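You operate a simulated robot arm through the tools that you are given. There is no shell and no other tool. Be economical: measure what you need, move in short steps, check, and stop when the job is done.

You are at the controls of a simulated two-armed robot. One attempt, no reset.

JOB
Knock the lids shut on the cans marked Green and Red and pack both in the open carton.
Fine: the cans with loose lids; use the mallet and put it back; fold both flaps shut; leave the third loose-lidded can alone. Set down upright: mallet, what you pick out.

The check looks at the end state, three seconds after you hand in, the way a careful person would. Anything else that was tipped, shoved, dropped, spilled or broken makes it a failure. Lids that push on must go on centred and level and be pressed home; caps that screw on are set level and turned clockwise until they are tight. Flat cloth is picked up by pressing the open fingertips on it (5 to 10 N) and closing them slowly along it; thin cloth reads only 2 to 8 mm in the jaws.

ROBOT AND FRAMES
Two 7-joint arms with two-finger parallel grippers on one trunk, on a base that drives. Base frame: it is fixed to the floor where the robot stands at the start and does not move with it; the origin is under the middle of the robot, x ahead of it, y to its left, z up; the surface under the hand at the start is at about z = 800. Lengths are in mm, angles in degrees, forces in N, time in s.
The left shoulder is at the start at [-82, 119, 851], the right one opposite. With the tool pointing down near the work surface each hand reaches from about 160 to 580 mm from the robot's upright axis, wherever it stands, measured 20 degrees to its own side. Places, roughly: inside of the carton with flaps [500, 400, 800]; left carton flap [500, 600, 1000]; right carton flap [500, 300, 1000]. Payload 3.43 kg a hand.
The TCP of each hand is the grasp point between the finger pads, 30 mm short of the fingertips. In the tool frame z runs along the fingers and y along their closing line. Largest opening 94 mm; finger width 28, thickness 10; the body of the gripper, 50 by 96 mm, starts 55 mm behind the TCP.
Orientation is that of the tool frame in the base frame, as a unit quaternion [w, x, y, z]. With the fingers straight down and closing along the base's y, the tool's x points along the base's -x, its y along +y and its z along -z.

CONTROLS
- The arms move only by the tool step_arm. It takes "left_series", "right_series" or both (then of equal length, played together; a hand with none holds still); each is one flat list of numbers, 7 for each row, row after row: the gripper command, from -1 (shut) to 1 (fully open), values between in proportion, then the shift along the tool's x, y, z in units of 100 mm (1.0 is 100 mm), then the turn, a rotation vector about the tool's x, y, z in units of 90 degrees (1.0 is 90 degrees). In form: [hand, tx, ty, tz, ax, ay, az, hand, tx, ty, tz, ax, ay, az, ...]. A call has 1 to 8 rows; each row is the pose to reach, as a shift and turn from the pose commanded when the call began, along the tool's axes at that moment. A call with a number of a shift or a turn outside -1 to 1 is refused whole. Rows are played at 5 a second. More than 50 mm and 8.6 degrees between two rows, or a gripper value outside its range, and nothing of the call is played. Where a pose cannot be reached the arm comes as near as it can. A force on the tool above 40 N (or 10 N above the force at the start of the call, whichever is more), or a blocked arm, ends the call early, and 0.2 s more pass. Each finger travels about 153 mm/s and halts on what it meets, pressing with about 38 N; the grip force reading is that of the motor and also rises with nothing between the fingers. The clock runs only during rows and for 0.2 s after the last one: add rows that repeat a pose to give the fingers time. It gives the time, the measured TCP pose, the force on the tool (base axes), the opening and the grip force at its end, in the units of the frame above (readings bear some noise), with the torque about the TCP (base axes, N m) and any sound that the robot's microphone picked up.
- Cameras (640 x 400 px; columns grow to the right, rows downward): "scene" is now at [17.9, 33.6, 1558.7]; the picture's right is [0.48, -0.88, 0.00], its down [-0.71, -0.39, -0.58] and it looks along [0.51, 0.28, -0.81] (base axes); focal length 250 px, centre (320, 200). "left" rides on the left gripper at [76, -14, -102] in its tool frame; the picture's right is [0.18, 0.98, 0.00], its down [-0.75, 0.14, -0.64] and it looks along [-0.63, 0.12, 0.77] (tool axes); focal length 243 px, centre (320, 200). "right" rides on the right gripper at [76, 14, -102] in its tool frame; the picture's right is [-0.18, 0.98, 0.00], its down [-0.75, -0.14, -0.64] and it looks along [-0.63, -0.12, 0.77] (tool axes); focal length 243 px, centre (320, 200). There is no depth. A picture from a camera that has moved, and an enlarged one, comes with that camera's place and axes in the base frame and with its lens. The place of the scene camera against the robot may be out by one fixed shift of up to 12 mm in any direction.
- get_image(camera): a new picture of that camera. No time passes.
- slide_trunk(by): slides the trunk up (or, below 0, down) by that many mm; the arms and the scene camera ride with it, the base frame stays. It gives what a move gives, with no picture.
- steer(legs): drives the robot by 1 to 6 legs, each [ahead, left, turn to the left] in mm, mm and degrees, along the robot's own axes; the way and the turn of a leg run together, so that a leg with both is an arc; at most 1500 mm and 180 degrees a leg. The arms and the cameras ride along, it lands a little off, and it stops where it bumps. It gives what a move gives.
- aim_head(pan, tilt): turns the head with the scene camera to pan (to the left, within 143 degrees either way) and tilt (down, from -29 to 69), counted from straight ahead of the robot. It gives what a move gives.
- zoom(camera, box): a new picture of the part [left, top, right, bottom] of that camera's present view, enlarged. No time passes.
- job_done(): hands the job in; it is judged then, once.

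Work in short steps. Places have to be worked out from the pictures, the camera data and where the tool is seen: move nearer, look again, correct. Check each grasp and each placing, and mend what went wrong. You have 120 turns and 100 pictures in all, those below and enlarged ones among them. Open the grippers and draw the arms clear of the work before you hand the job in, unless the task says otherwise; then end with one line.

The tools are called as a command line: name --argument value ..., lists and objects as JSON in quotes. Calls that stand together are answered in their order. step_arm: Moves the arms, as the interface text tells. Its arguments: {"type":"object","properties":{"left_series":{"type":"array","items":{"type":"number"}},"right_series":{"type":"array","items":{"type":"number"}}},"required":[]} The other tools are called the same way: slide_trunk (by) slides the trunk up or down; steer (legs) drives the base; aim_head (pan, tilt) turns the head that bears the scene camera; get_image (camera) takes a picture; zoom (camera, box) takes an enlarged picture of a part of a camera's view; job_done () hands the job in.

At the start:

```text
t: 0.0
left_position: [284.3, 321.1, 1139.8]
left_tool_rot: [0.0, 0.0, 1.0, 0.0]
left_contact_force: [-0.1, -0.1, -0.3]
left_ft_torque: [0.03, 0.02, 0.03]
left_grip_width: 93.9
left_finger_force: 0.0
right_position: [296.4, 14.5, 1191.0]
right_tool_rot: [0.0, -0.001, 1.0, 0.0]
right_contact_force: [-0.5, 0.7, 0.3]
right_ft_torque: [-0.01, -0.03, 0.01]
right_grip_width: 93.9
right_finger_force: 0.0
trunk travel left (down, up): [-275.0, 60.0]
robot x, y, heading: [4.9, 1.8, -0.1]
head pan, tilt: [28.8, 54.6]
```

scene: 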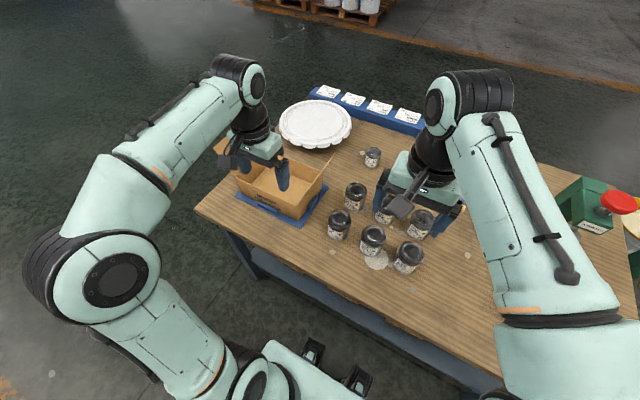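
right: 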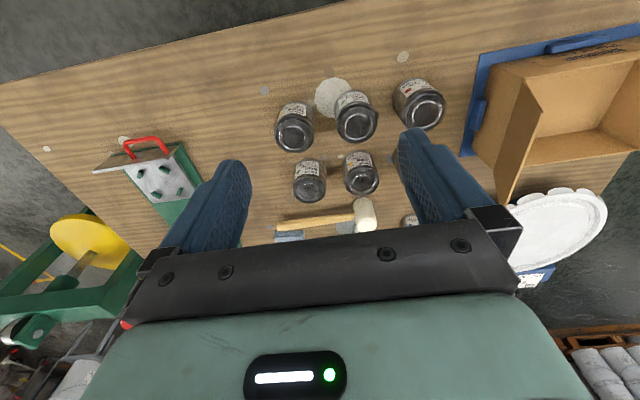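
left: 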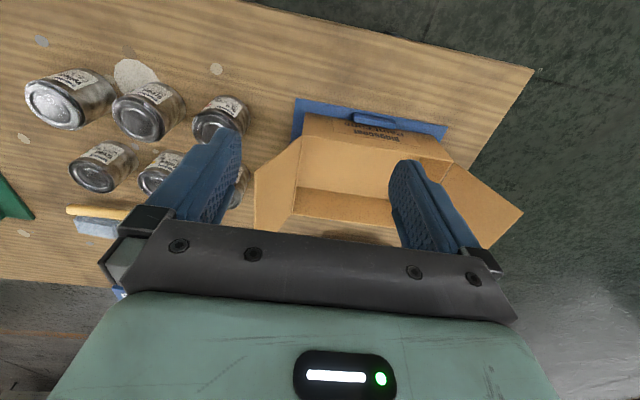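

I'll start with enlarged views of the cans and the carton to read the labels.

zoom --camera "scene" --box '[300, 130, 480, 290]'

zoom --camera "right" --box '[240, 60, 480, 240]'

zoom --camera "left" --box '[0, 50, 280, 240]'

```text
2.50 times, centred on (390, 210) of scene
camera zoom: at [17.9, 33.6, 1558.7], right [0.48, -0.88, 0.0], down [-0.71, -0.39, -0.58], along [0.51, 0.28, -0.81], focal length 625 px, centre (145, 175)
```

zoom: 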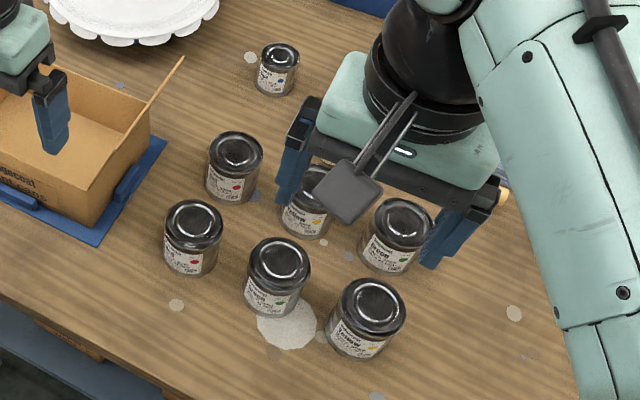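

```text
2.22 times, centred on (360, 150) of right
camera zoom: at [220.9, 28.7, 1292.3], right [0.18, 0.98, 0.0], down [0.75, -0.14, 0.64], along [0.63, -0.12, -0.77], focal length 539 px, centre (231, 311)
```

zoom: 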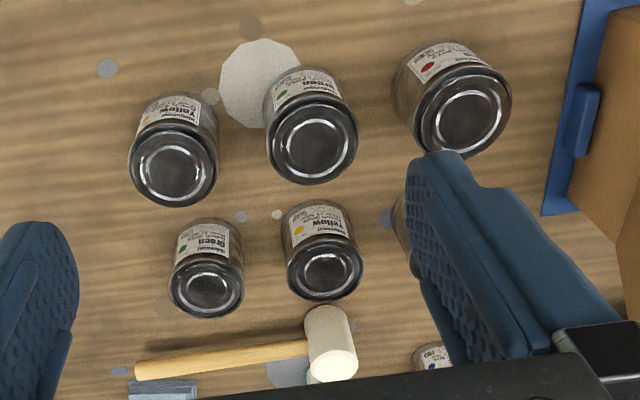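

```text
2.11 times, centred on (140, 145) of left
camera zoom: at [207.9, 308.3, 1243.0], right [-0.18, 0.98, 0.0], down [0.75, 0.14, 0.64], along [0.63, 0.12, -0.77], focal length 511 px, centre (699, 316)
```

zoom: 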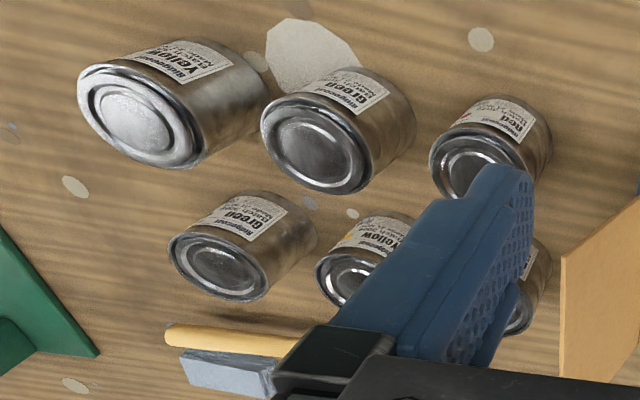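

Two rows of Green/Red/Yellow cans stand there, so I need to tell which row has the loose lids. I move the right hand aside and take clearer views.

step_arm --right_series '[1, 0.3, -0.4, 0, 0, 0, 0, 1, 0.6, -0.8, 0, 0, 0, 0, 1, 0.9, -1.0, 0, 0, 0, 0]' --left_series '[1, 0.0, 0.0, 0.4, 0, 0, 0, 1, 0, 0, 0.8, 0, 0, 0, 1, 0, 0, 0.8, 0, 0, 0]'

zoom --camera "scene" --box '[310, 130, 470, 290]'

zoom --camera "left" --box '[0, 0, 280, 200]'

get_image --camera "right"

```text
t: 0.8
left_position: [282.9, 322.2, 1060.9]
left_tool_rot: [0.0, 0.0, 1.0, 0.0]
left_contact_force: [0.4, 0.8, 0.4]
left_ft_torque: [0.0, -0.03, -0.04]
left_grip_width: 93.9
left_finger_force: 0.1
right_position: [204.8, -87.1, 1190.3]
right_tool_rot: [0.001, 0.0, 1.0, 0.0]
right_contact_force: [-0.1, 0.4, -0.2]
right_ft_torque: [0.01, 0.0, -0.04]
right_grip_width: 94.1
right_finger_force: 0.0
trunk travel left (down, up): [-275.0, 60.0]
robot x, y, heading: [1.2, 2.5, -0.2]
head pan, tilt: [28.8, 54.6]
```

```text
2.50 times, centred on (390, 210) of scene
camera zoom: at [16.8, 33.0, 1558.7], right [0.48, -0.88, 0.0], down [-0.71, -0.39, -0.58], along [0.51, 0.28, -0.81], focal length 625 px, centre (145, 175)
```

zoom: 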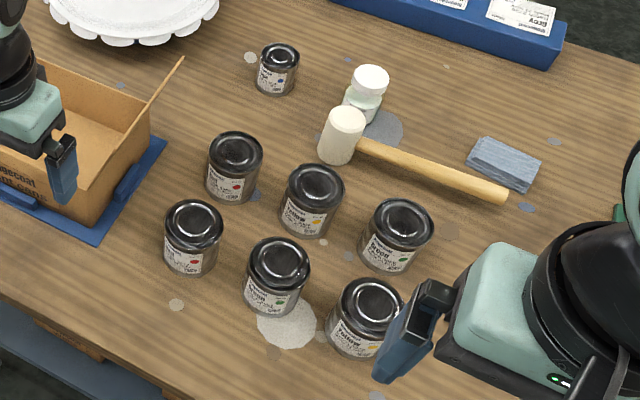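

```text
2.00 times, centred on (140, 100) of left
camera zoom: at [207.0, 307.5, 1162.4], right [-0.18, 0.98, 0.0], down [0.75, 0.14, 0.64], along [0.63, 0.12, -0.77], focal length 485 px, centre (680, 400)
```

zoom: 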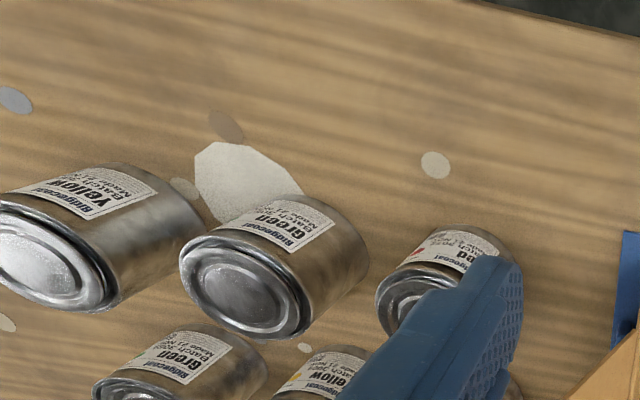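

```text
91 pictures are left
camera right: at [128.5, -72.5, 1292.0], right [0.18, 0.98, 0.0], down [0.75, -0.14, 0.64], along [0.63, -0.12, -0.77], focal length 243 px, centre (320, 200)
```

right: 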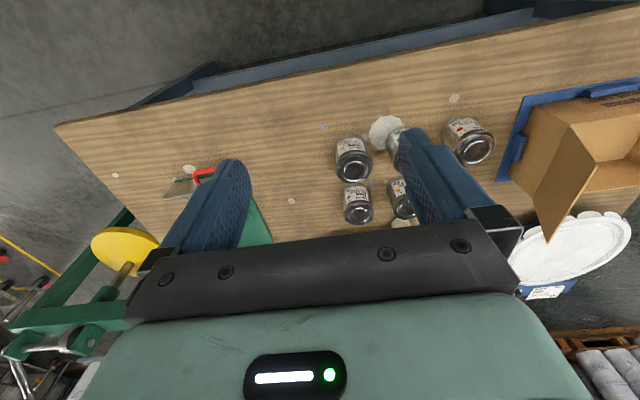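

I zoom further on each row from the scene camera to compare lid seating.

zoom --camera "scene" --box '[325, 205, 415, 261]'

zoom --camera "scene" --box '[340, 176, 440, 240]'

```text
7.11 times, centred on (370, 233) of scene
camera zoom: at [16.8, 33.0, 1558.7], right [0.48, -0.88, 0.0], down [-0.71, -0.39, -0.58], along [0.51, 0.28, -0.81], focal length 1779 px, centre (-36, -35)
```

zoom: 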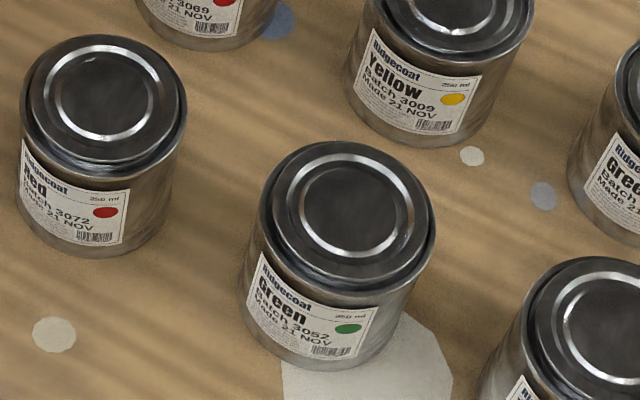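

```text
6.25 times, centred on (390, 208) of scene
camera zoom: at [16.8, 33.0, 1558.7], right [0.48, -0.88, 0.0], down [-0.71, -0.39, -0.58], along [0.51, 0.28, -0.81], focal length 1564 px, centre (-118, 150)
```

zoom: 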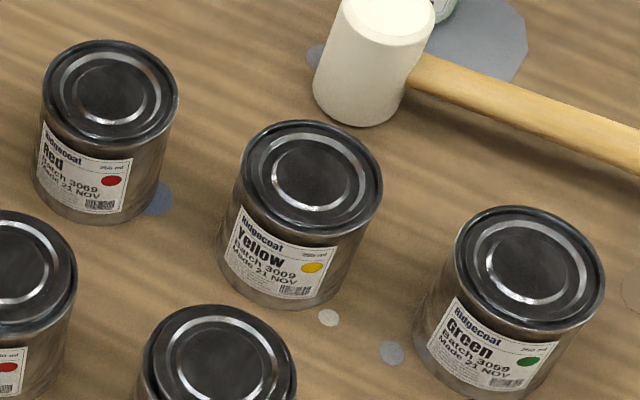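

Near-row lids look seated high or askew, far-row lids recessed. I lower the right hand for a flatter view to confirm.

step_arm --right_series '[1, 0, 0.25, 0.49, 0, 0, 0, 1, 0, 0.4, 0.96, 0, 0, 0, 1, 0, 0.6, 1.0, 0, 0, 0]'

step_arm --right_series '[1, 0, 0.25, 0.49, 0, 0, 0, 1, 0, 0.5, 0.96, 0, 0, 0, 1, 0, 0.6, 1.0, 0, 0, 0]'

zoom --camera "right" --box '[200, 20, 480, 195]'

```text
refused: row 1 steps farther than a row can; nothing moved
```

```text
refused: row 1 steps farther than a row can; nothing moved
```

```text
2.29 times, centred on (340, 108) of right
camera zoom: at [128.5, -72.5, 1292.0], right [0.18, 0.98, 0.0], down [0.75, -0.14, 0.64], along [0.63, -0.12, -0.77], focal length 555 px, centre (274, 411)
```

zoom: 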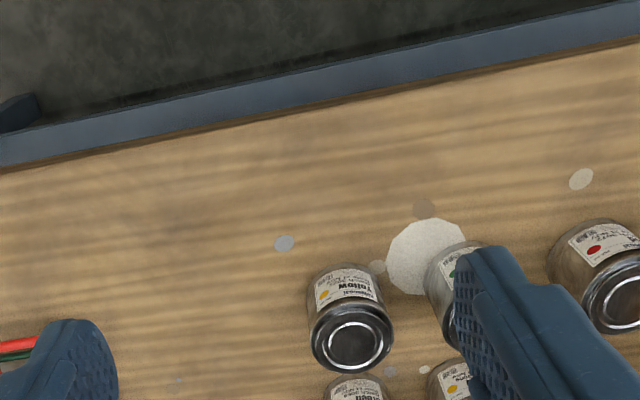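

Row steps must stay within 50 mm total; I redo this.

step_arm --right_series '[1, 0, 0.2, 0.4, 0, 0, 0, 1, 0, 0.4, 0.8, 0, 0, 0, 1, 0, 0.6, 1.0, 0, 0, 0]'

step_arm --right_series '[1, 0, 0.2, 0.4, 0, 0, 0, 1, 0, 0.4, 0.8, 0, 0, 0, 1, 0, 0.5, 1.0, 0, 0, 0]'

zoom --camera "right" --box '[200, 50, 480, 225]'

```text
t: 1.6
left_position: [284.2, 322.5, 1059.5]
left_tool_rot: [0.0, 0.0, 1.0, -0.001]
left_contact_force: [-0.5, 0.4, 0.1]
left_ft_torque: [0.02, -0.03, 0.0]
left_grip_width: 93.8
left_finger_force: 0.0
right_position: [207.0, -27.1, 1086.8]
right_tool_rot: [0.0, 0.0, 1.0, 0.0]
right_contact_force: [-1.0, 0.0, 0.1]
right_ft_torque: [-0.02, 0.01, 0.0]
right_grip_width: 94.1
right_finger_force: 0.2
trunk travel left (down, up): [-275.0, 60.0]
robot x, y, heading: [2.0, 0.8, -0.2]
head pan, tilt: [28.8, 54.6]
```

```text
t: 2.4
left_position: [284.5, 322.3, 1059.1]
left_tool_rot: [0.0, -0.001, 1.0, 0.0]
left_contact_force: [-0.7, -0.8, -0.4]
left_ft_torque: [0.01, 0.0, 0.0]
left_grip_width: 93.7
left_finger_force: 0.1
right_position: [204.9, 23.6, 988.7]
right_tool_rot: [-0.001, 0.0, 1.0, 0.0]
right_contact_force: [0.5, -0.2, -0.6]
right_ft_torque: [-0.01, 0.03, -0.01]
right_grip_width: 94.1
right_finger_force: 0.0
trunk travel left (down, up): [-275.0, 60.0]
robot x, y, heading: [-2.3, 2.7, -0.1]
head pan, tilt: [28.8, 54.6]
```

```text
2.29 times, centred on (340, 138) of right
camera zoom: at [129.0, 38.7, 1090.7], right [0.18, 0.98, 0.0], down [0.75, -0.14, 0.64], along [0.63, -0.12, -0.77], focal length 555 px, centre (274, 343)
```

zoom: 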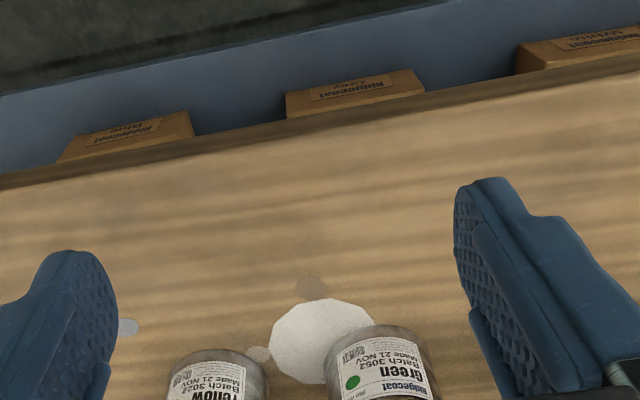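

The cans sit lower in the picture (it is inverted); I take the full view.

zoom --camera "right" --box '[240, 140, 440, 265]'

```text
3.20 times, centred on (340, 202) of right
camera zoom: at [129.0, 38.7, 1090.7], right [0.18, 0.98, 0.0], down [0.75, -0.14, 0.64], along [0.63, -0.12, -0.77], focal length 776 px, centre (256, 192)
```

zoom: 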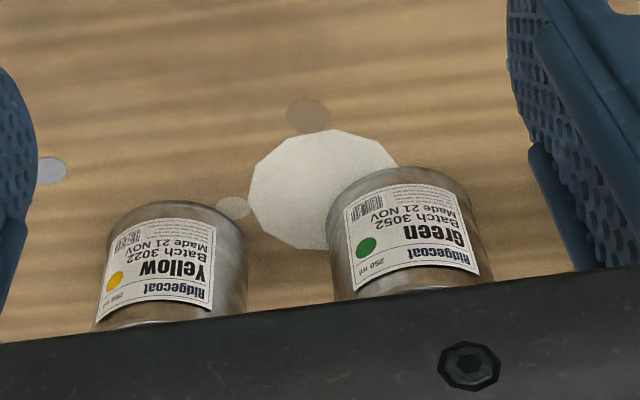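

The palm blocks the lids, so I pitch the right hand forward about 25° to look more horizontally.

step_arm --right_series '[1, 0, 0, 0, 0, -0.09, 0, 1, 0, 0, 0, 0, -0.18, 0, 1, 0, 0, 0, 0, -0.27, 0, 1, 0, 0, 0, 0, -0.33, 0]'

get_image --camera "right"

```text
t: 3.4
left_position: [282.8, 321.9, 1059.5]
left_tool_rot: [0.0, -0.001, 1.0, 0.0]
left_contact_force: [0.1, 0.2, 0.4]
left_ft_torque: [0.05, 0.03, 0.01]
left_grip_width: 93.8
left_finger_force: 0.2
right_position: [205.9, 23.7, 991.0]
right_tool_rot: [0.257, 0.0, 0.966, 0.0]
right_contact_force: [0.2, 0.0, 0.0]
right_ft_torque: [0.01, -0.01, 0.0]
right_grip_width: 93.8
right_finger_force: 0.0
trunk travel left (down, up): [-275.0, 60.0]
robot x, y, heading: [0.7, -1.3, 0.2]
head pan, tilt: [28.8, 54.6]
```

```text
85 pictures are left
camera right: at [88.5, 38.2, 1040.5], right [0.16, 0.98, 0.09], down [0.34, -0.14, 0.93], along [0.93, -0.12, -0.35], focal length 243 px, centre (320, 200)
```

right: 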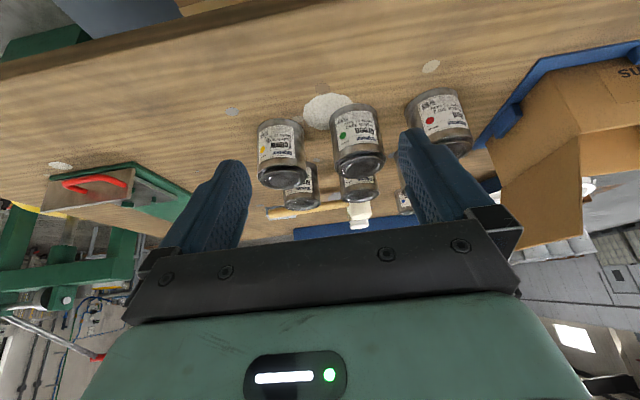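

zoom --camera "right" --box '[240, 80, 490, 236]'

zoom --camera "right" --box '[250, 140, 410, 240]'

```text
2.56 times, centred on (365, 158) of right
camera zoom: at [88.5, 38.2, 1040.5], right [0.16, 0.98, 0.09], down [0.34, -0.14, 0.93], along [0.93, -0.12, -0.35], focal length 621 px, centre (205, 308)
```

zoom: 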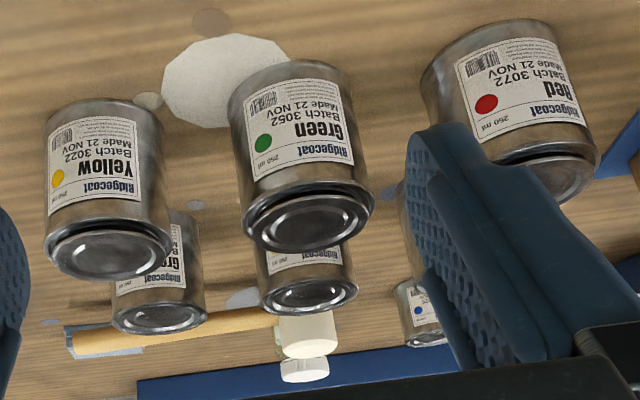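

```text
4.00 times, centred on (330, 190) of right
camera zoom: at [88.5, 38.2, 1040.5], right [0.16, 0.98, 0.09], down [0.34, -0.14, 0.93], along [0.93, -0.12, -0.35], focal length 970 px, centre (280, 240)
```

zoom: 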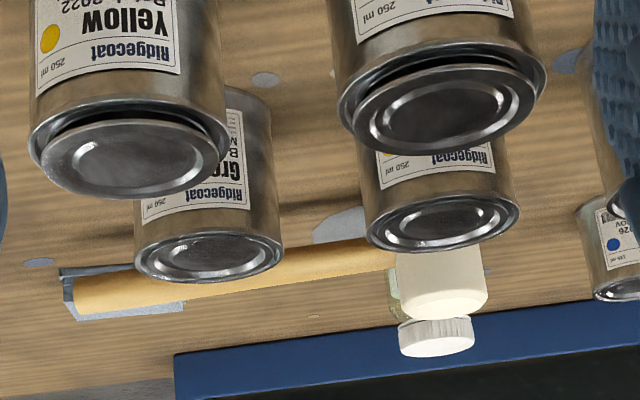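

The near row is clearly the loose one (Green 3052, Red 3072; leave Yellow 3022). The mallet is beyond comfortable reach, so I look down in front of the robot for clearance to the table.

aim_head --pan -10 --tilt 66

get_image --camera "scene"

```text
t: 4.5
left_position: [284.3, 321.5, 1059.3]
left_tool_rot: [0.0, 0.0, 1.0, 0.0]
left_contact_force: [0.0, -0.9, 0.0]
left_ft_torque: [0.01, 0.0, -0.01]
left_grip_width: 93.9
left_finger_force: 0.1
right_position: [205.4, 23.7, 989.5]
right_tool_rot: [0.256, 0.001, 0.967, -0.001]
right_contact_force: [-0.1, 0.1, -0.6]
right_ft_torque: [-0.01, 0.0, 0.04]
right_grip_width: 93.9
right_finger_force: 0.0
trunk travel left (down, up): [-275.0, 60.0]
robot x, y, heading: [-3.0, 1.7, -0.2]
head pan, tilt: [-10.0, 66.0]
```

```text
82 pictures are left
camera scene: at [12.9, -11.5, 1545.5], right [-0.17, -0.98, 0.0], down [-0.9, 0.16, -0.41], along [0.4, -0.07, -0.91], focal length 250 px, centre (320, 200)
```

scene: 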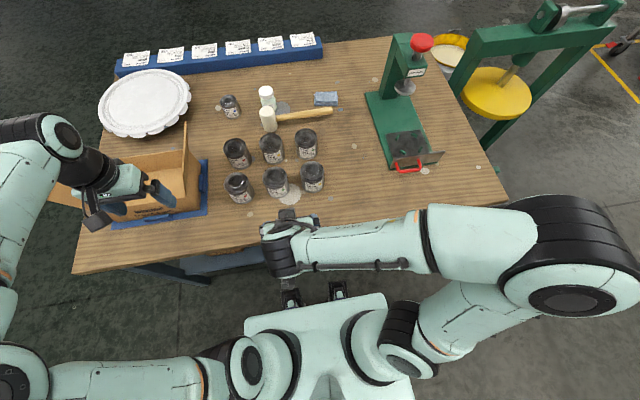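

The gap to the table edge looks like roughly 100 mm. I first raise both hands and level the right one again before creeping forward.

step_arm --left_series '[1, 0, 0, -0.25, 0, 0, 0, 1, 0, 0, -0.5, 0, 0, 0, 1, 0, 0, -0.75, 0, 0, 0, 1, 0, 0, -1.0, 0, 0, 0]' --right_series '[1, -0.12, 0, -0.22, 0, 0.09, 0, 1, -0.25, 0, -0.44, 0, 0.18, 0, 1, -0.38, 0, -0.65, 0, 0.26, 0, 1, -0.5, 0, -0.87, 0, 0.33, 0]'

steer --legs '[[0, 130, 0], [60, 0, 0]]'

get_image --camera "scene"

```text
t: 5.5
left_position: [285.5, 320.6, 1160.3]
left_tool_rot: [-0.001, 0.0, 1.0, 0.0]
left_contact_force: [-0.4, -0.3, 0.3]
left_ft_torque: [-0.05, 0.01, 0.02]
left_grip_width: 94.2
left_finger_force: 0.0
right_position: [207.1, 25.1, 1092.3]
right_tool_rot: [-0.002, 0.0, 1.0, 0.0]
right_contact_force: [-0.4, -0.3, 0.3]
right_ft_torque: [0.0, -0.02, -0.02]
right_grip_width: 94.1
right_finger_force: 0.1
trunk travel left (down, up): [-275.0, 60.0]
robot x, y, heading: [-2.9, -1.1, 0.3]
head pan, tilt: [-10.0, 66.0]
```

```text
t: 7.8
left_position: [345.0, 450.8, 1160.7]
left_tool_rot: [0.0, 0.001, 1.0, 0.0]
left_contact_force: [0.0, -0.9, 0.6]
left_ft_torque: [0.0, 0.02, 0.01]
left_grip_width: 93.8
left_finger_force: 0.1
right_position: [267.1, 153.4, 1091.4]
right_tool_rot: [0.0, 0.001, 1.0, 0.001]
right_contact_force: [0.2, 0.7, -0.2]
right_ft_torque: [-0.01, 0.03, 0.01]
right_grip_width: 94.1
right_finger_force: 0.0
trunk travel left (down, up): [-275.0, 60.0]
robot x, y, heading: [60.5, 127.1, -0.2]
head pan, tilt: [-10.0, 66.0]
```

```text
81 pictures are left
camera scene: at [73.2, 117.5, 1545.4], right [-0.18, -0.98, 0.0], down [-0.9, 0.16, -0.41], along [0.4, -0.07, -0.91], focal length 250 px, centre (320, 200)
```

scene: 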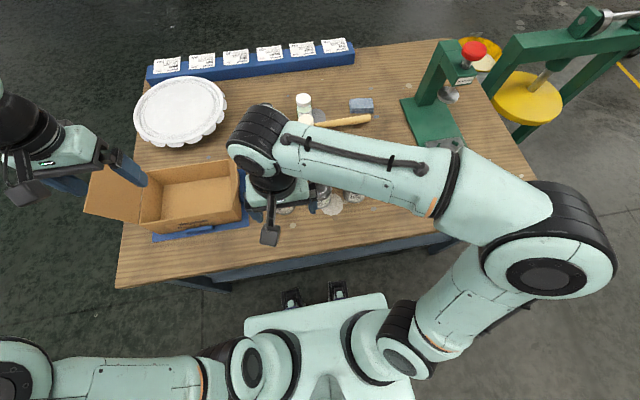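

No bump; I go ahead another 45 mm and check.

steer --legs '[[45, 0, 0]]'

step_arm --right_series '[1, -0.2, -0.4, 0, 0, 0, 0.09, 1, -0.4, -0.7, 0, 0, 0, 0.18, 1, -0.6, -0.8, 0, 0, 0, 0.27, 1, -0.8, -0.9, 0, 0, 0, 0.36, 1, -1.0, -1.0, 0, 0, 0, 0.45, 1, -1.0, -1.0, 0, 0, 0, 0.54, 1, -1.0, -1.0, 0, 0, 0, 0.63, 1, -1.0, -1.0, 0, 0, 0, 0.72]'

get_image --camera "right"

get_image --camera "scene"

```text
t: 8.7
left_position: [388.3, 448.8, 1159.9]
left_tool_rot: [0.0, 0.002, 1.0, 0.001]
left_contact_force: [0.1, -0.8, 0.2]
left_ft_torque: [0.02, -0.02, 0.02]
left_grip_width: 94.0
left_finger_force: 0.1
right_position: [310.6, 154.1, 1092.0]
right_tool_rot: [0.0, 0.001, 1.0, 0.0]
right_contact_force: [0.4, -1.0, 0.7]
right_ft_torque: [0.02, 0.0, 0.04]
right_grip_width: 93.9
right_finger_force: 0.0
trunk travel left (down, up): [-275.0, 60.0]
robot x, y, heading: [104.5, 128.8, -0.1]
head pan, tilt: [-10.0, 66.0]
```

```text
t: 10.5
left_position: [388.1, 450.3, 1160.9]
left_tool_rot: [0.0, 0.002, 1.0, 0.0]
left_contact_force: [0.2, 0.2, 0.5]
left_ft_torque: [0.04, 0.02, 0.0]
left_grip_width: 94.4
left_finger_force: 0.0
right_position: [409.3, 53.0, 1091.8]
right_tool_rot: [0.0, 0.538, 0.843, 0.0]
right_contact_force: [-0.3, 0.1, -0.3]
right_ft_torque: [0.01, 0.0, 0.02]
right_grip_width: 93.9
right_finger_force: 0.1
trunk travel left (down, up): [-275.0, 60.0]
robot x, y, heading: [103.3, 127.1, -0.1]
head pan, tilt: [-10.0, 66.0]
```

```text
80 pictures are left
camera right: at [390.7, 128.2, 1193.1], right [0.97, 0.25, 0.0], down [0.19, -0.74, 0.64], along [0.16, -0.62, -0.77], focal length 243 px, centre (320, 200)
```

right: 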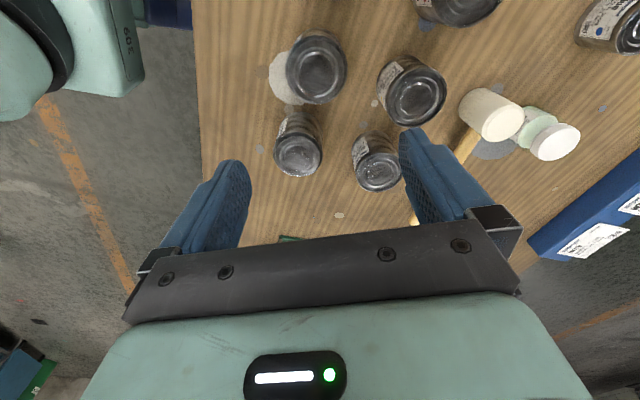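

```text
79 pictures are left
camera scene: at [116.1, 117.2, 1545.5], right [-0.18, -0.98, 0.0], down [-0.9, 0.16, -0.41], along [0.4, -0.07, -0.91], focal length 250 px, centre (320, 200)
```

scene: 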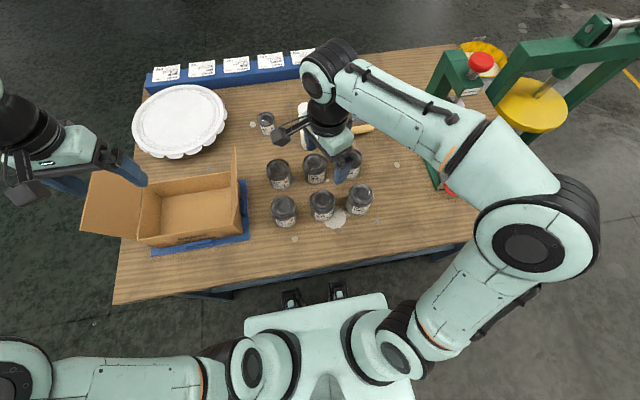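

No bump and the mallet head is at about (665, 63). I bring the right hand further out and finish the yaw so that I look along the handle.

step_arm --right_series '[1, -0.22, 0.18, 0, 0, 0, 0.09, 1, -0.44, 0.35, 0, 0, 0, 0.18, 1, -0.65, 0.52, 0, 0, 0, 0.25, 1, -0.87, 0.7, 0, 0, 0, 0.28]'

step_arm --right_series '[1, 0, 0.3, 0.2, 0, 0, 0, 1, 0, 0.6, 0.4, 0, 0, 0, 1, 0, 0.9, 0.6, 0, 0, 0, 1, 0, 1.0, 0.8, 0, 0, 0, 1, 0, 1.0, 0.9, 0, 0, 0]'

get_image --camera "right"

```text
t: 11.5
left_position: [390.0, 449.2, 1160.3]
left_tool_rot: [0.001, 0.002, 1.0, 0.0]
left_contact_force: [1.2, 0.1, 0.2]
left_ft_torque: [0.01, 0.0, -0.03]
left_grip_width: 93.9
left_finger_force: 0.1
right_position: [511.7, 3.0, 1089.8]
right_tool_rot: [0.0, 0.708, 0.706, 0.0]
right_contact_force: [0.2, -0.2, -0.8]
right_ft_torque: [-0.01, 0.03, -0.01]
right_grip_width: 94.0
right_finger_force: 0.1
trunk travel left (down, up): [-275.0, 60.0]
robot x, y, heading: [99.4, 123.2, -0.4]
head pan, tilt: [-10.0, 66.0]
```

```text
t: 12.7
left_position: [388.7, 449.5, 1159.5]
left_tool_rot: [-0.001, 0.002, 1.0, 0.0]
left_contact_force: [-0.5, 0.0, 0.2]
left_ft_torque: [0.01, 0.0, -0.02]
left_grip_width: 94.1
left_finger_force: 0.0
right_position: [609.5, 4.4, 1000.7]
right_tool_rot: [0.001, 0.708, 0.707, 0.0]
right_contact_force: [-0.2, 0.0, 0.2]
right_ft_torque: [-0.01, 0.01, 0.02]
right_grip_width: 94.2
right_finger_force: 0.1
trunk travel left (down, up): [-275.0, 60.0]
robot x, y, heading: [105.6, 129.0, -0.3]
head pan, tilt: [-10.0, 66.0]
```

```text
78 pictures are left
camera right: at [623.9, 80.7, 1101.9], right [0.98, -0.19, 0.0], down [-0.14, -0.75, 0.64], along [-0.12, -0.63, -0.77], focal length 243 px, centre (320, 200)
```

right: 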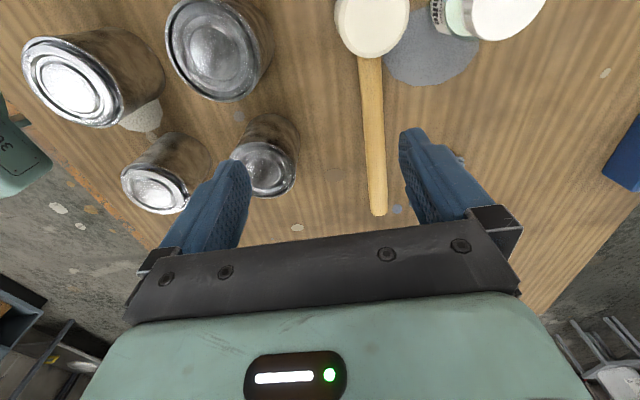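

The handle lies along −y at x≈662, axis z≈833, and the head centre is at y≈58. I go above it, near the head.

step_arm --right_series '[1, 0, 0.18, 0.33, 0, 0, 0, 1, 0, 0.36, 0.66, 0, 0, 0, 1, 0, 0.52, 0.9, 0, 0, 0, 1, 0, 0.52, 0.9, 0, 0, 0]'

get_image --camera "right"

```text
t: 13.7
left_position: [387.9, 449.5, 1160.4]
left_tool_rot: [-0.001, 0.002, 1.0, 0.0]
left_contact_force: [0.1, 0.7, 0.1]
left_ft_torque: [-0.01, 0.02, 0.0]
left_grip_width: 93.9
left_finger_force: 0.1
right_position: [650.9, 3.4, 908.2]
right_tool_rot: [0.0, 0.708, 0.706, 0.0]
right_contact_force: [0.2, 0.2, 0.8]
right_ft_torque: [-0.01, 0.0, -0.01]
right_grip_width: 94.3
right_finger_force: 0.0
right hand out of reach, approached as far as the arm can: row 3, 4
trunk travel left (down, up): [-275.0, 60.0]
robot x, y, heading: [104.4, 128.8, -0.3]
head pan, tilt: [-10.0, 66.0]
```

```text
77 pictures are left
camera right: at [666.5, 80.0, 1010.3], right [0.98, -0.19, 0.0], down [-0.14, -0.75, 0.64], along [-0.12, -0.63, -0.77], focal length 243 px, centre (320, 200)
```

right: 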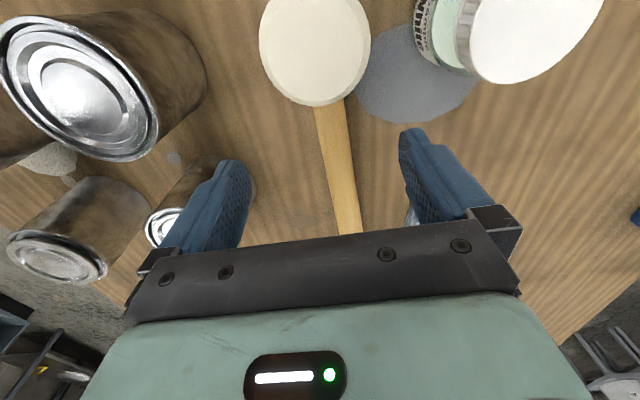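

Slightly out of reach; the handle is at x≈660. I drive 40 mm ahead.

steer --legs '[[40, 0, 0]]'

```text
t: 14.6
left_position: [428.9, 449.7, 1159.9]
left_tool_rot: [-0.001, 0.002, 1.0, -0.001]
left_contact_force: [0.4, 0.2, 1.2]
left_ft_torque: [0.02, 0.04, -0.03]
left_grip_width: 94.2
left_finger_force: 0.0
right_position: [691.8, 3.5, 908.2]
right_tool_rot: [0.0, 0.708, 0.706, 0.0]
right_contact_force: [0.5, 0.4, -0.2]
right_ft_torque: [-0.05, 0.01, -0.02]
right_grip_width: 94.0
right_finger_force: 0.1
trunk travel left (down, up): [-275.0, 60.0]
robot x, y, heading: [145.7, 129.7, -0.5]
head pan, tilt: [-10.0, 66.0]
```

Now at x≈692; I shift back to 660 and check before lowering.

step_arm --right_series '[1, 0, -0.16, 0, 0, 0, 0, 1, 0, -0.32, 0, 0, 0, 0, 1, 0, -0.32, 0, 0, 0, 0]'

get_image --camera "right"

```text
t: 15.4
left_position: [427.6, 448.9, 1159.6]
left_tool_rot: [0.0, 0.002, 1.0, 0.0]
left_contact_force: [0.3, 0.6, -0.2]
left_ft_torque: [-0.02, 0.01, -0.01]
left_grip_width: 94.0
left_finger_force: 0.1
right_position: [688.8, 5.7, 913.0]
right_tool_rot: [0.0, 0.708, 0.706, 0.0]
right_contact_force: [-0.2, 1.0, -1.2]
right_ft_torque: [0.03, -0.02, -0.02]
right_grip_width: 93.9
right_finger_force: 0.1
right hand out of reach, approached as far as the arm can: row 1, 2, 3
trunk travel left (down, up): [-275.0, 60.0]
robot x, y, heading: [140.4, 131.5, -0.0]
head pan, tilt: [-10.0, 66.0]
```

```text
76 pictures are left
camera right: at [704.0, 81.0, 1014.8], right [0.98, -0.19, 0.0], down [-0.14, -0.75, 0.64], along [-0.12, -0.63, -0.77], focal length 243 px, centre (320, 200)
```

right: 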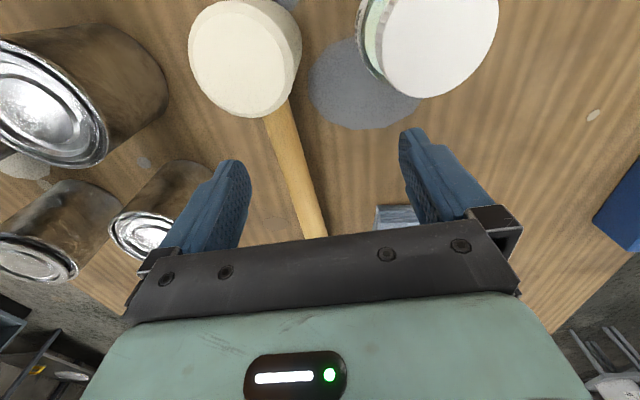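

Still clamped; the commanded pose must lie further out. I shift back again.

step_arm --right_series '[1, 0, -0.15, 0, 0, 0, 0, 1, 0, -0.3, 0, 0, 0, 0, 1, 0, -0.3, 0, 0, 0, 0]'

```text
t: 16.2
left_position: [428.2, 450.2, 1159.5]
left_tool_rot: [0.0, 0.002, 1.0, 0.0]
left_contact_force: [0.4, -0.2, -0.2]
left_ft_torque: [-0.03, 0.02, 0.0]
left_grip_width: 94.1
left_finger_force: 0.0
right_position: [687.9, 6.2, 918.0]
right_tool_rot: [0.0, 0.708, 0.706, 0.001]
right_contact_force: [1.2, 0.4, 0.2]
right_ft_torque: [-0.03, 0.0, -0.01]
right_grip_width: 93.9
right_finger_force: 0.1
right hand out of reach, approached as far as the arm can: row 1, 2, 3
trunk travel left (down, up): [-275.0, 60.0]
robot x, y, heading: [140.9, 131.7, -0.2]
head pan, tilt: [-10.0, 66.0]
```

The arm seems stuck at its stretched pose; I pull back and up by a larger amount to free it.

step_arm --right_series '[1, 0, -0.3, -0.3, 0, 0, 0, 1, 0, -0.6, -0.5, 0, 0, 0, 1, 0, -0.9, -0.6, 0, 0, 0, 1, 0, -0.9, -0.6, 0, 0, 0]'

```text
t: 17.2
left_position: [427.8, 449.3, 1161.2]
left_tool_rot: [-0.001, 0.002, 1.0, -0.001]
left_contact_force: [0.3, 0.6, 0.4]
left_ft_torque: [-0.01, 0.0, 0.02]
left_grip_width: 94.0
left_finger_force: 0.1
right_position: [664.5, 13.5, 999.3]
right_tool_rot: [-0.001, 0.709, 0.705, -0.001]
right_contact_force: [0.4, 0.2, 0.1]
right_ft_torque: [0.03, -0.03, -0.01]
right_grip_width: 94.4
right_finger_force: 0.0
right hand out of reach, approached as far as the arm can: row 1, 2, 3, 4
trunk travel left (down, up): [-275.0, 60.0]
robot x, y, heading: [141.7, 129.1, -0.0]
head pan, tilt: [-10.0, 66.0]
```

step_arm --right_series '[1, 0.0, -0.3, -0.2, 0, 0, 0, 1, 0.0, -0.6, -0.4, 0, 0, 0, 1, 0.0, -0.9, -0.5, 0, 0, 0, 1, 0.0, -0.9, -0.5, 0, 0, 0]'

get_image --camera "scene"

```text
t: 18.2
left_position: [427.7, 449.6, 1160.5]
left_tool_rot: [0.001, 0.001, 1.0, 0.0]
left_contact_force: [0.3, -0.3, 0.4]
left_ft_torque: [-0.01, -0.02, 0.03]
left_grip_width: 94.1
left_finger_force: 0.0
right_position: [640.8, 18.5, 1057.2]
right_tool_rot: [-0.002, 0.708, 0.706, -0.001]
right_contact_force: [-0.4, 0.2, 0.6]
right_ft_torque: [-0.01, 0.01, 0.02]
right_grip_width: 93.9
right_finger_force: 0.0
right hand out of reach, approached as far as the arm can: row 1, 2, 3, 4
trunk travel left (down, up): [-275.0, 60.0]
robot x, y, heading: [145.0, 126.2, -0.1]
head pan, tilt: [-10.0, 66.0]
```

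```text
75 pictures are left
camera scene: at [155.2, 117.1, 1545.5], right [-0.18, -0.98, 0.0], down [-0.9, 0.16, -0.41], along [0.4, -0.07, -0.91], focal length 250 px, centre (320, 200)
```

scene: 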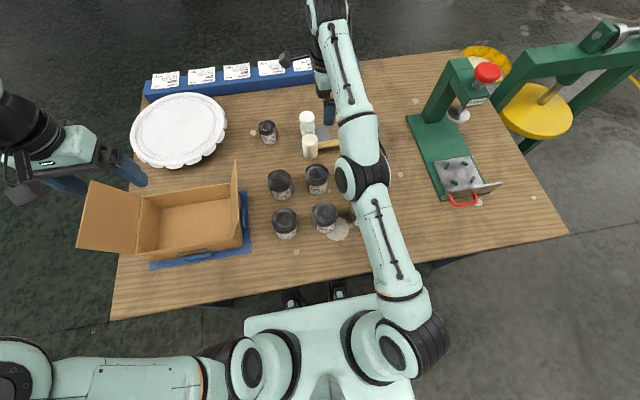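

The arm is stretched straight, likely against a wrist limit. I undo some yaw while pulling back.

step_arm --right_series '[1, 0.0, -0.3, 0, 0, 0, -0.09, 1, 0.0, -0.6, 0, 0, 0, -0.18, 1, 0.0, -0.9, 0, 0, 0, -0.27, 1, 0.0, -1.0, 0, 0, 0, -0.36, 1, 0.0, -1.0, 0, 0, 0, -0.36]'

get_image --camera "scene"

```text
t: 19.4
left_position: [427.6, 449.3, 1159.8]
left_tool_rot: [-0.001, 0.002, 1.0, -0.001]
left_contact_force: [-0.3, 0.4, 0.8]
left_ft_torque: [0.01, 0.0, -0.01]
left_grip_width: 94.0
left_finger_force: 0.1
right_position: [634.9, 28.0, 1066.3]
right_tool_rot: [-0.001, 0.481, 0.877, 0.0]
right_contact_force: [-0.1, 1.2, -0.2]
right_ft_torque: [0.02, -0.01, 0.05]
right_grip_width: 93.9
right_finger_force: 0.1
right hand out of reach, approached as far as the arm can: row 1, 2, 3, 4, 5
trunk travel left (down, up): [-275.0, 60.0]
robot x, y, heading: [141.7, 128.2, -0.1]
head pan, tilt: [-10.0, 66.0]
```

```text
74 pictures are left
camera scene: at [155.3, 117.1, 1545.5], right [-0.18, -0.98, 0.0], down [-0.9, 0.16, -0.41], along [0.4, -0.07, -0.91], focal length 250 px, centre (320, 200)
```

scene: 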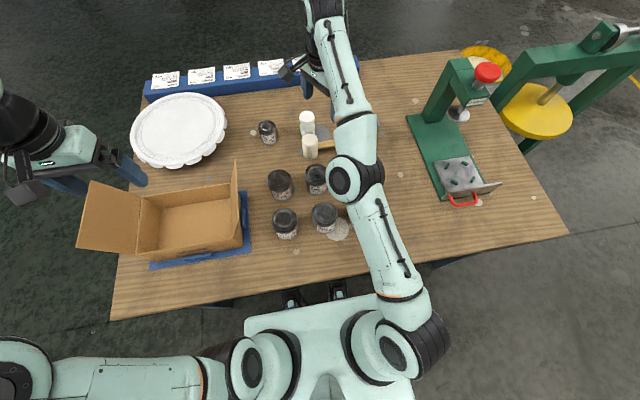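

Orientation follows but the radial direction is stuck (elbow straight). I pull directly toward the shoulder, back and down, with several repeated rows.

step_arm --right_series '[1, 0.18, -0.28, 0.2, 0, 0, 0, 1, 0.36, -0.56, 0.4, 0, 0, 0, 1, 0.54, -0.84, 0.5, 0, 0, 0, 1, 0.54, -0.84, 0.5, 0, 0, 0, 1, 0.54, -0.84, 0.5, 0, 0, 0, 1, 0.54, -0.84, 0.5, 0, 0, 0, 1, 0.54, -0.84, 0.5, 0, 0, 0, 1, 0.54, -0.84, 0.5, 0, 0, 0]'

```text
t: 21.2
left_position: [426.7, 449.3, 1161.2]
left_tool_rot: [0.0, 0.002, 1.0, 0.0]
left_contact_force: [-0.1, -0.2, -0.1]
left_ft_torque: [-0.04, 0.01, 0.01]
left_grip_width: 94.0
left_finger_force: 0.0
right_position: [634.9, 27.2, 1066.2]
right_tool_rot: [0.0, 0.483, 0.875, 0.0]
right_contact_force: [-0.1, 0.3, 0.3]
right_ft_torque: [0.0, -0.01, -0.01]
right_grip_width: 93.8
right_finger_force: 0.1
right hand out of reach, approached as far as the arm can: row 1, 2, 3, 4, 5, 6, 7, 8
trunk travel left (down, up): [-275.0, 60.0]
robot x, y, heading: [141.7, 128.2, -0.1]
head pan, tilt: [-10.0, 66.0]
```

No motion at all: an exact singularity. I try a sideways (tangential) command plus pitch to break it.

step_arm --right_series '[1, -0.3, -0.2, 0, 0.06, -0.06, 0, 1, -0.6, -0.4, 0, 0.12, -0.12, 0, 1, -0.84, -0.54, 0, 0.18, -0.18, 0, 1, -0.84, -0.54, 0, 0.24, -0.24, 0, 1, -0.84, -0.54, 0, 0.3, -0.3, 0, 1, -0.84, -0.54, 0, 0.3, -0.3, 0]'

```text
t: 22.6
left_position: [426.4, 447.5, 1160.4]
left_tool_rot: [-0.001, 0.002, 1.0, 0.001]
left_contact_force: [0.2, 0.1, 0.2]
left_ft_torque: [-0.01, -0.01, 0.01]
left_grip_width: 94.1
left_finger_force: 0.1
right_position: [624.6, -80.3, 1062.3]
right_tool_rot: [0.092, 0.457, 0.827, -0.314]
right_contact_force: [0.3, 0.1, 0.4]
right_ft_torque: [0.01, -0.02, 0.01]
right_grip_width: 94.0
right_finger_force: 0.1
right hand out of reach, approached as far as the arm can: row 2, 3, 4, 5, 6
trunk travel left (down, up): [-275.0, 60.0]
robot x, y, heading: [146.6, 128.1, -0.2]
head pan, tilt: [-10.0, 66.0]
```

Tangential motion works and the commanded pose follows. I try pulling back along −x from here with the tilted hand.

step_arm --right_series '[1, 0.25, -0.37, 0.06, 0, 0, 0, 1, 0.5, -0.74, 0.12, 0, 0, 0, 1, 0.57, -0.81, 0.13, 0, 0, 0, 1, 0.57, -0.81, 0.13, 0, 0, 0]'

get_image --camera "scene"

```text
t: 23.6
left_position: [428.4, 448.5, 1160.7]
left_tool_rot: [0.0, 0.002, 1.0, 0.001]
left_contact_force: [-0.1, -0.8, -0.5]
left_ft_torque: [-0.04, -0.01, -0.03]
left_grip_width: 94.0
left_finger_force: 0.2
right_position: [524.6, -78.4, 1062.4]
right_tool_rot: [0.092, 0.457, 0.827, -0.314]
right_contact_force: [0.0, 0.5, -0.1]
right_ft_torque: [-0.03, 0.01, 0.01]
right_grip_width: 93.9
right_finger_force: 0.0
trunk travel left (down, up): [-275.0, 60.0]
robot x, y, heading: [143.7, 130.8, -0.1]
head pan, tilt: [-10.0, 66.0]
```

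```text
73 pictures are left
camera scene: at [155.2, 117.0, 1545.5], right [-0.18, -0.98, 0.0], down [-0.9, 0.16, -0.41], along [0.4, -0.07, -0.91], focal length 250 px, centre (320, 200)
```

scene: 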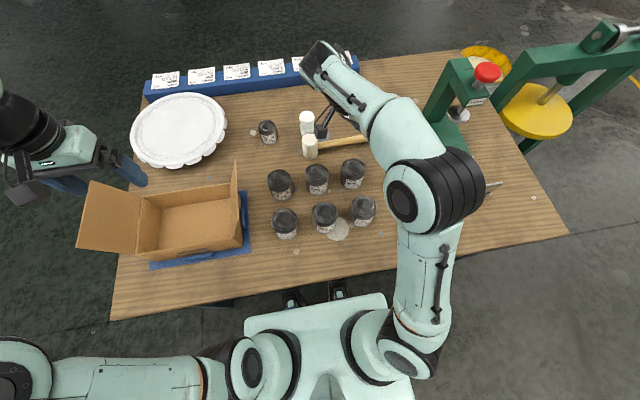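

Freed. I undo the tilt here.

step_arm --right_series '[1, 0, 0, 0, -0.06, 0.06, 0, 1, 0, 0, 0, -0.12, 0.12, 0, 1, 0, 0, 0, -0.18, 0.18, 0, 1, 0, 0, 0, -0.24, 0.24, 0, 1, 0, 0, 0, -0.3, 0.3, 0, 1, 0, 0, 0, -0.3, 0.3, 0]'

step_arm --right_series '[1, -0.1, 0.4, 0, 0, 0, 0.09, 1, -0.2, 0.7, 0, 0, 0, 0.18, 1, -0.3, 0.9, 0.2, 0, 0, 0.27, 1, -0.3, 0.9, 0.4, 0, 0, 0.33, 1, -0.3, 0.9, 0.6, 0, 0, 0.36]'

```text
t: 25.0
left_position: [427.9, 449.3, 1159.8]
left_tool_rot: [0.001, 0.002, 1.0, 0.0]
left_contact_force: [0.0, 0.1, 0.2]
left_ft_torque: [0.01, 0.05, -0.03]
left_grip_width: 93.9
left_finger_force: 0.0
right_position: [525.8, -77.3, 1062.7]
right_tool_rot: [0.0, 0.482, 0.876, 0.001]
right_contact_force: [0.5, 0.1, 0.5]
right_ft_torque: [0.01, 0.0, 0.0]
right_grip_width: 94.1
right_finger_force: 0.1
trunk travel left (down, up): [-275.0, 60.0]
robot x, y, heading: [144.3, 131.9, -0.3]
head pan, tilt: [-10.0, 66.0]
```

```text
t: 26.2
left_position: [428.0, 449.1, 1160.4]
left_tool_rot: [0.001, 0.001, 1.0, 0.0]
left_contact_force: [0.3, -1.1, 0.6]
left_ft_torque: [0.03, -0.01, 0.0]
left_grip_width: 93.8
left_finger_force: 0.1
right_position: [618.0, -54.9, 1002.3]
right_tool_rot: [0.0, 0.708, 0.706, 0.0]
right_contact_force: [-0.3, -0.1, 0.0]
right_ft_torque: [0.0, -0.01, 0.0]
right_grip_width: 94.3
right_finger_force: 0.1
trunk travel left (down, up): [-275.0, 60.0]
robot x, y, heading: [140.1, 127.4, -0.3]
head pan, tilt: [-10.0, 66.0]
```

Back in a good posture. I approach above the handle near the head: (660, 3, 912).

step_arm --right_series '[1, 0.2, 0.14, 0.3, 0, 0, 0, 1, 0.4, 0.28, 0.6, 0, 0, 0, 1, 0.58, 0.42, 0.9, 0, 0, 0, 1, 0.58, 0.42, 0.9, 0, 0, 0]'

get_image --camera "right"

```text
t: 27.2
left_position: [427.6, 448.4, 1159.5]
left_tool_rot: [-0.001, 0.002, 1.0, 0.0]
left_contact_force: [0.4, -0.8, -0.5]
left_ft_torque: [0.04, 0.02, 0.02]
left_grip_width: 93.9
left_finger_force: 0.1
right_position: [659.0, 3.5, 914.5]
right_tool_rot: [0.0, 0.709, 0.705, 0.001]
right_contact_force: [-1.1, 0.0, 0.1]
right_ft_torque: [-0.01, -0.01, -0.01]
right_grip_width: 93.8
right_finger_force: 0.2
trunk travel left (down, up): [-275.0, 60.0]
robot x, y, heading: [143.8, 128.6, -0.3]
head pan, tilt: [-10.0, 66.0]
```

```text
72 pictures are left
camera right: at [674.0, 80.0, 1015.4], right [0.98, -0.19, 0.0], down [-0.14, -0.75, 0.64], along [-0.12, -0.63, -0.77], focal length 243 px, centre (320, 200)
```

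right: 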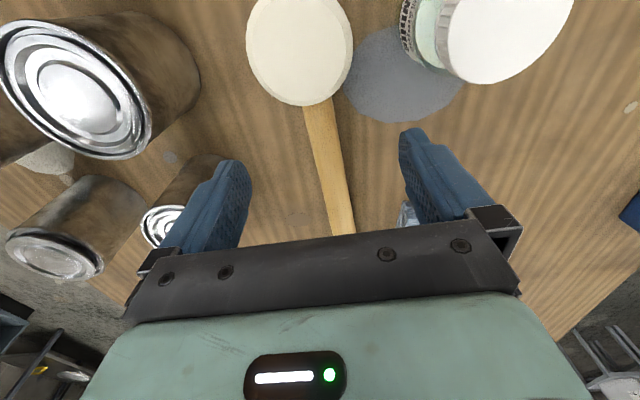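

The handle is centred between the fingers at x≈660. I lower to z≈843 and close gently.

step_arm --right_series '[1, 0, 0.01, 0.35, 0, 0, 0, 1, 0, 0.01, 0.7, 0, 0, 0, 1, 0, 0.01, 0.72, 0, 0, 0, -0.3, 0, 0.01, 0.72, 0, 0, 0, -0.6, 0, 0.01, 0.72, 0, 0, 0, -1, 0, 0.01, 0.72, 0, 0, 0, -1, 0, 0.01, 0.72, 0, 0, 0, -1, 0, 0.01, 0.72, 0, 0, 0]'

get_image --camera "right"

```text
t: 29.0
left_position: [427.7, 449.3, 1160.5]
left_tool_rot: [0.0, 0.002, 1.0, 0.0]
left_contact_force: [0.5, -0.1, 0.7]
left_ft_torque: [0.0, 0.01, 0.02]
left_grip_width: 94.0
left_finger_force: 0.1
right_position: [660.5, 2.3, 841.0]
right_tool_rot: [-0.001, 0.709, 0.705, 0.0]
right_contact_force: [-0.5, -0.3, 0.4]
right_ft_torque: [-0.05, -0.03, 0.0]
right_grip_width: 28.0
right_finger_force: 38.0
trunk travel left (down, up): [-275.0, 60.0]
robot x, y, heading: [141.7, 129.5, -0.4]
head pan, tilt: [-10.0, 66.0]
```

```text
71 pictures are left
camera right: at [675.0, 78.9, 942.7], right [0.98, -0.19, 0.0], down [-0.14, -0.75, 0.64], along [-0.12, -0.63, -0.77], focal length 243 px, centre (320, 200)
```

right: 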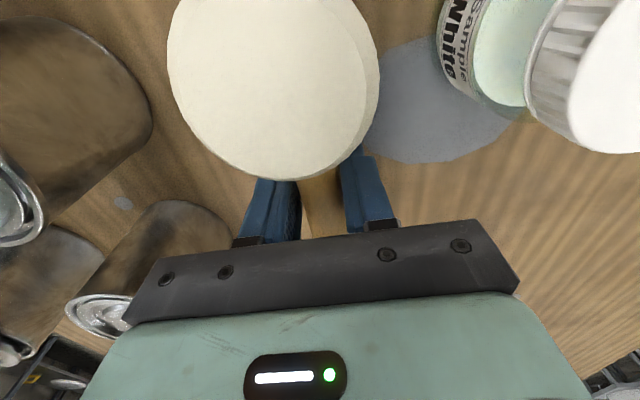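

Mallet gripped (28 mm). Resting pose noted: TCP (660.5, 2.3, 841). I lift it 100 mm and check that it hangs level.

step_arm --right_series '[-1, 0, 0, -0.2, 0, 0, 0, -1, 0, 0, -0.5, 0, 0, 0, -1, 0, 0, -0.8, 0, 0, 0, -1, 0, 0, -1.0, 0, 0, 0, -1, 0, 0, -1.0, 0, 0, 0]'

get_image --camera "right"

get_image --camera "scene"

```text
t: 30.2
left_position: [428.6, 449.6, 1161.4]
left_tool_rot: [-0.001, 0.002, 1.0, 0.0]
left_contact_force: [0.0, 0.8, 0.3]
left_ft_torque: [-0.01, -0.01, 0.01]
left_grip_width: 94.1
left_finger_force: 0.0
right_position: [661.6, 4.8, 942.0]
right_tool_rot: [0.001, 0.709, 0.706, 0.0]
right_contact_force: [-0.2, 0.5, -3.7]
right_ft_torque: [-0.14, 0.02, -0.02]
right_grip_width: 27.9
right_finger_force: 38.2
trunk travel left (down, up): [-275.0, 60.0]
robot x, y, heading: [143.7, 129.9, -0.2]
head pan, tilt: [-10.0, 66.0]
```

```text
70 pictures are left
camera right: at [675.9, 79.5, 1043.4], right [0.98, -0.19, 0.0], down [-0.14, -0.75, 0.64], along [-0.12, -0.63, -0.77], focal length 243 px, centre (320, 200)
```

right: 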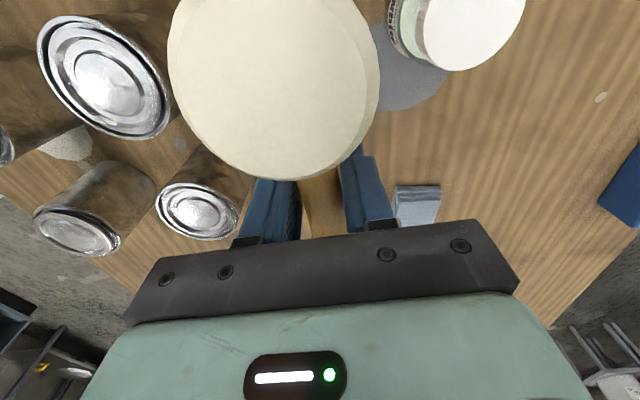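

```text
69 pictures are left
camera scene: at [155.7, 117.0, 1545.5], right [-0.18, -0.98, 0.0], down [-0.9, 0.16, -0.41], along [0.4, -0.07, -0.91], focal length 250 px, centre (320, 200)
```

scene: 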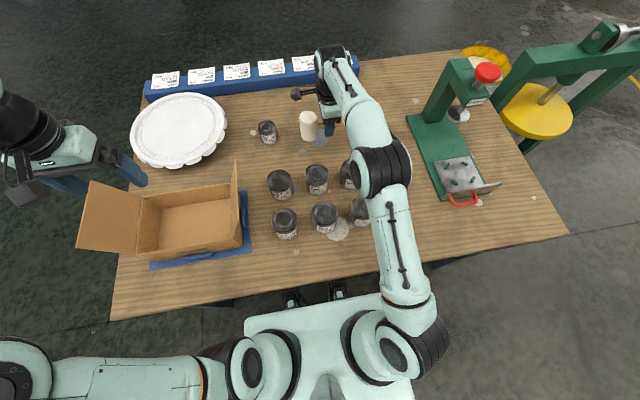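

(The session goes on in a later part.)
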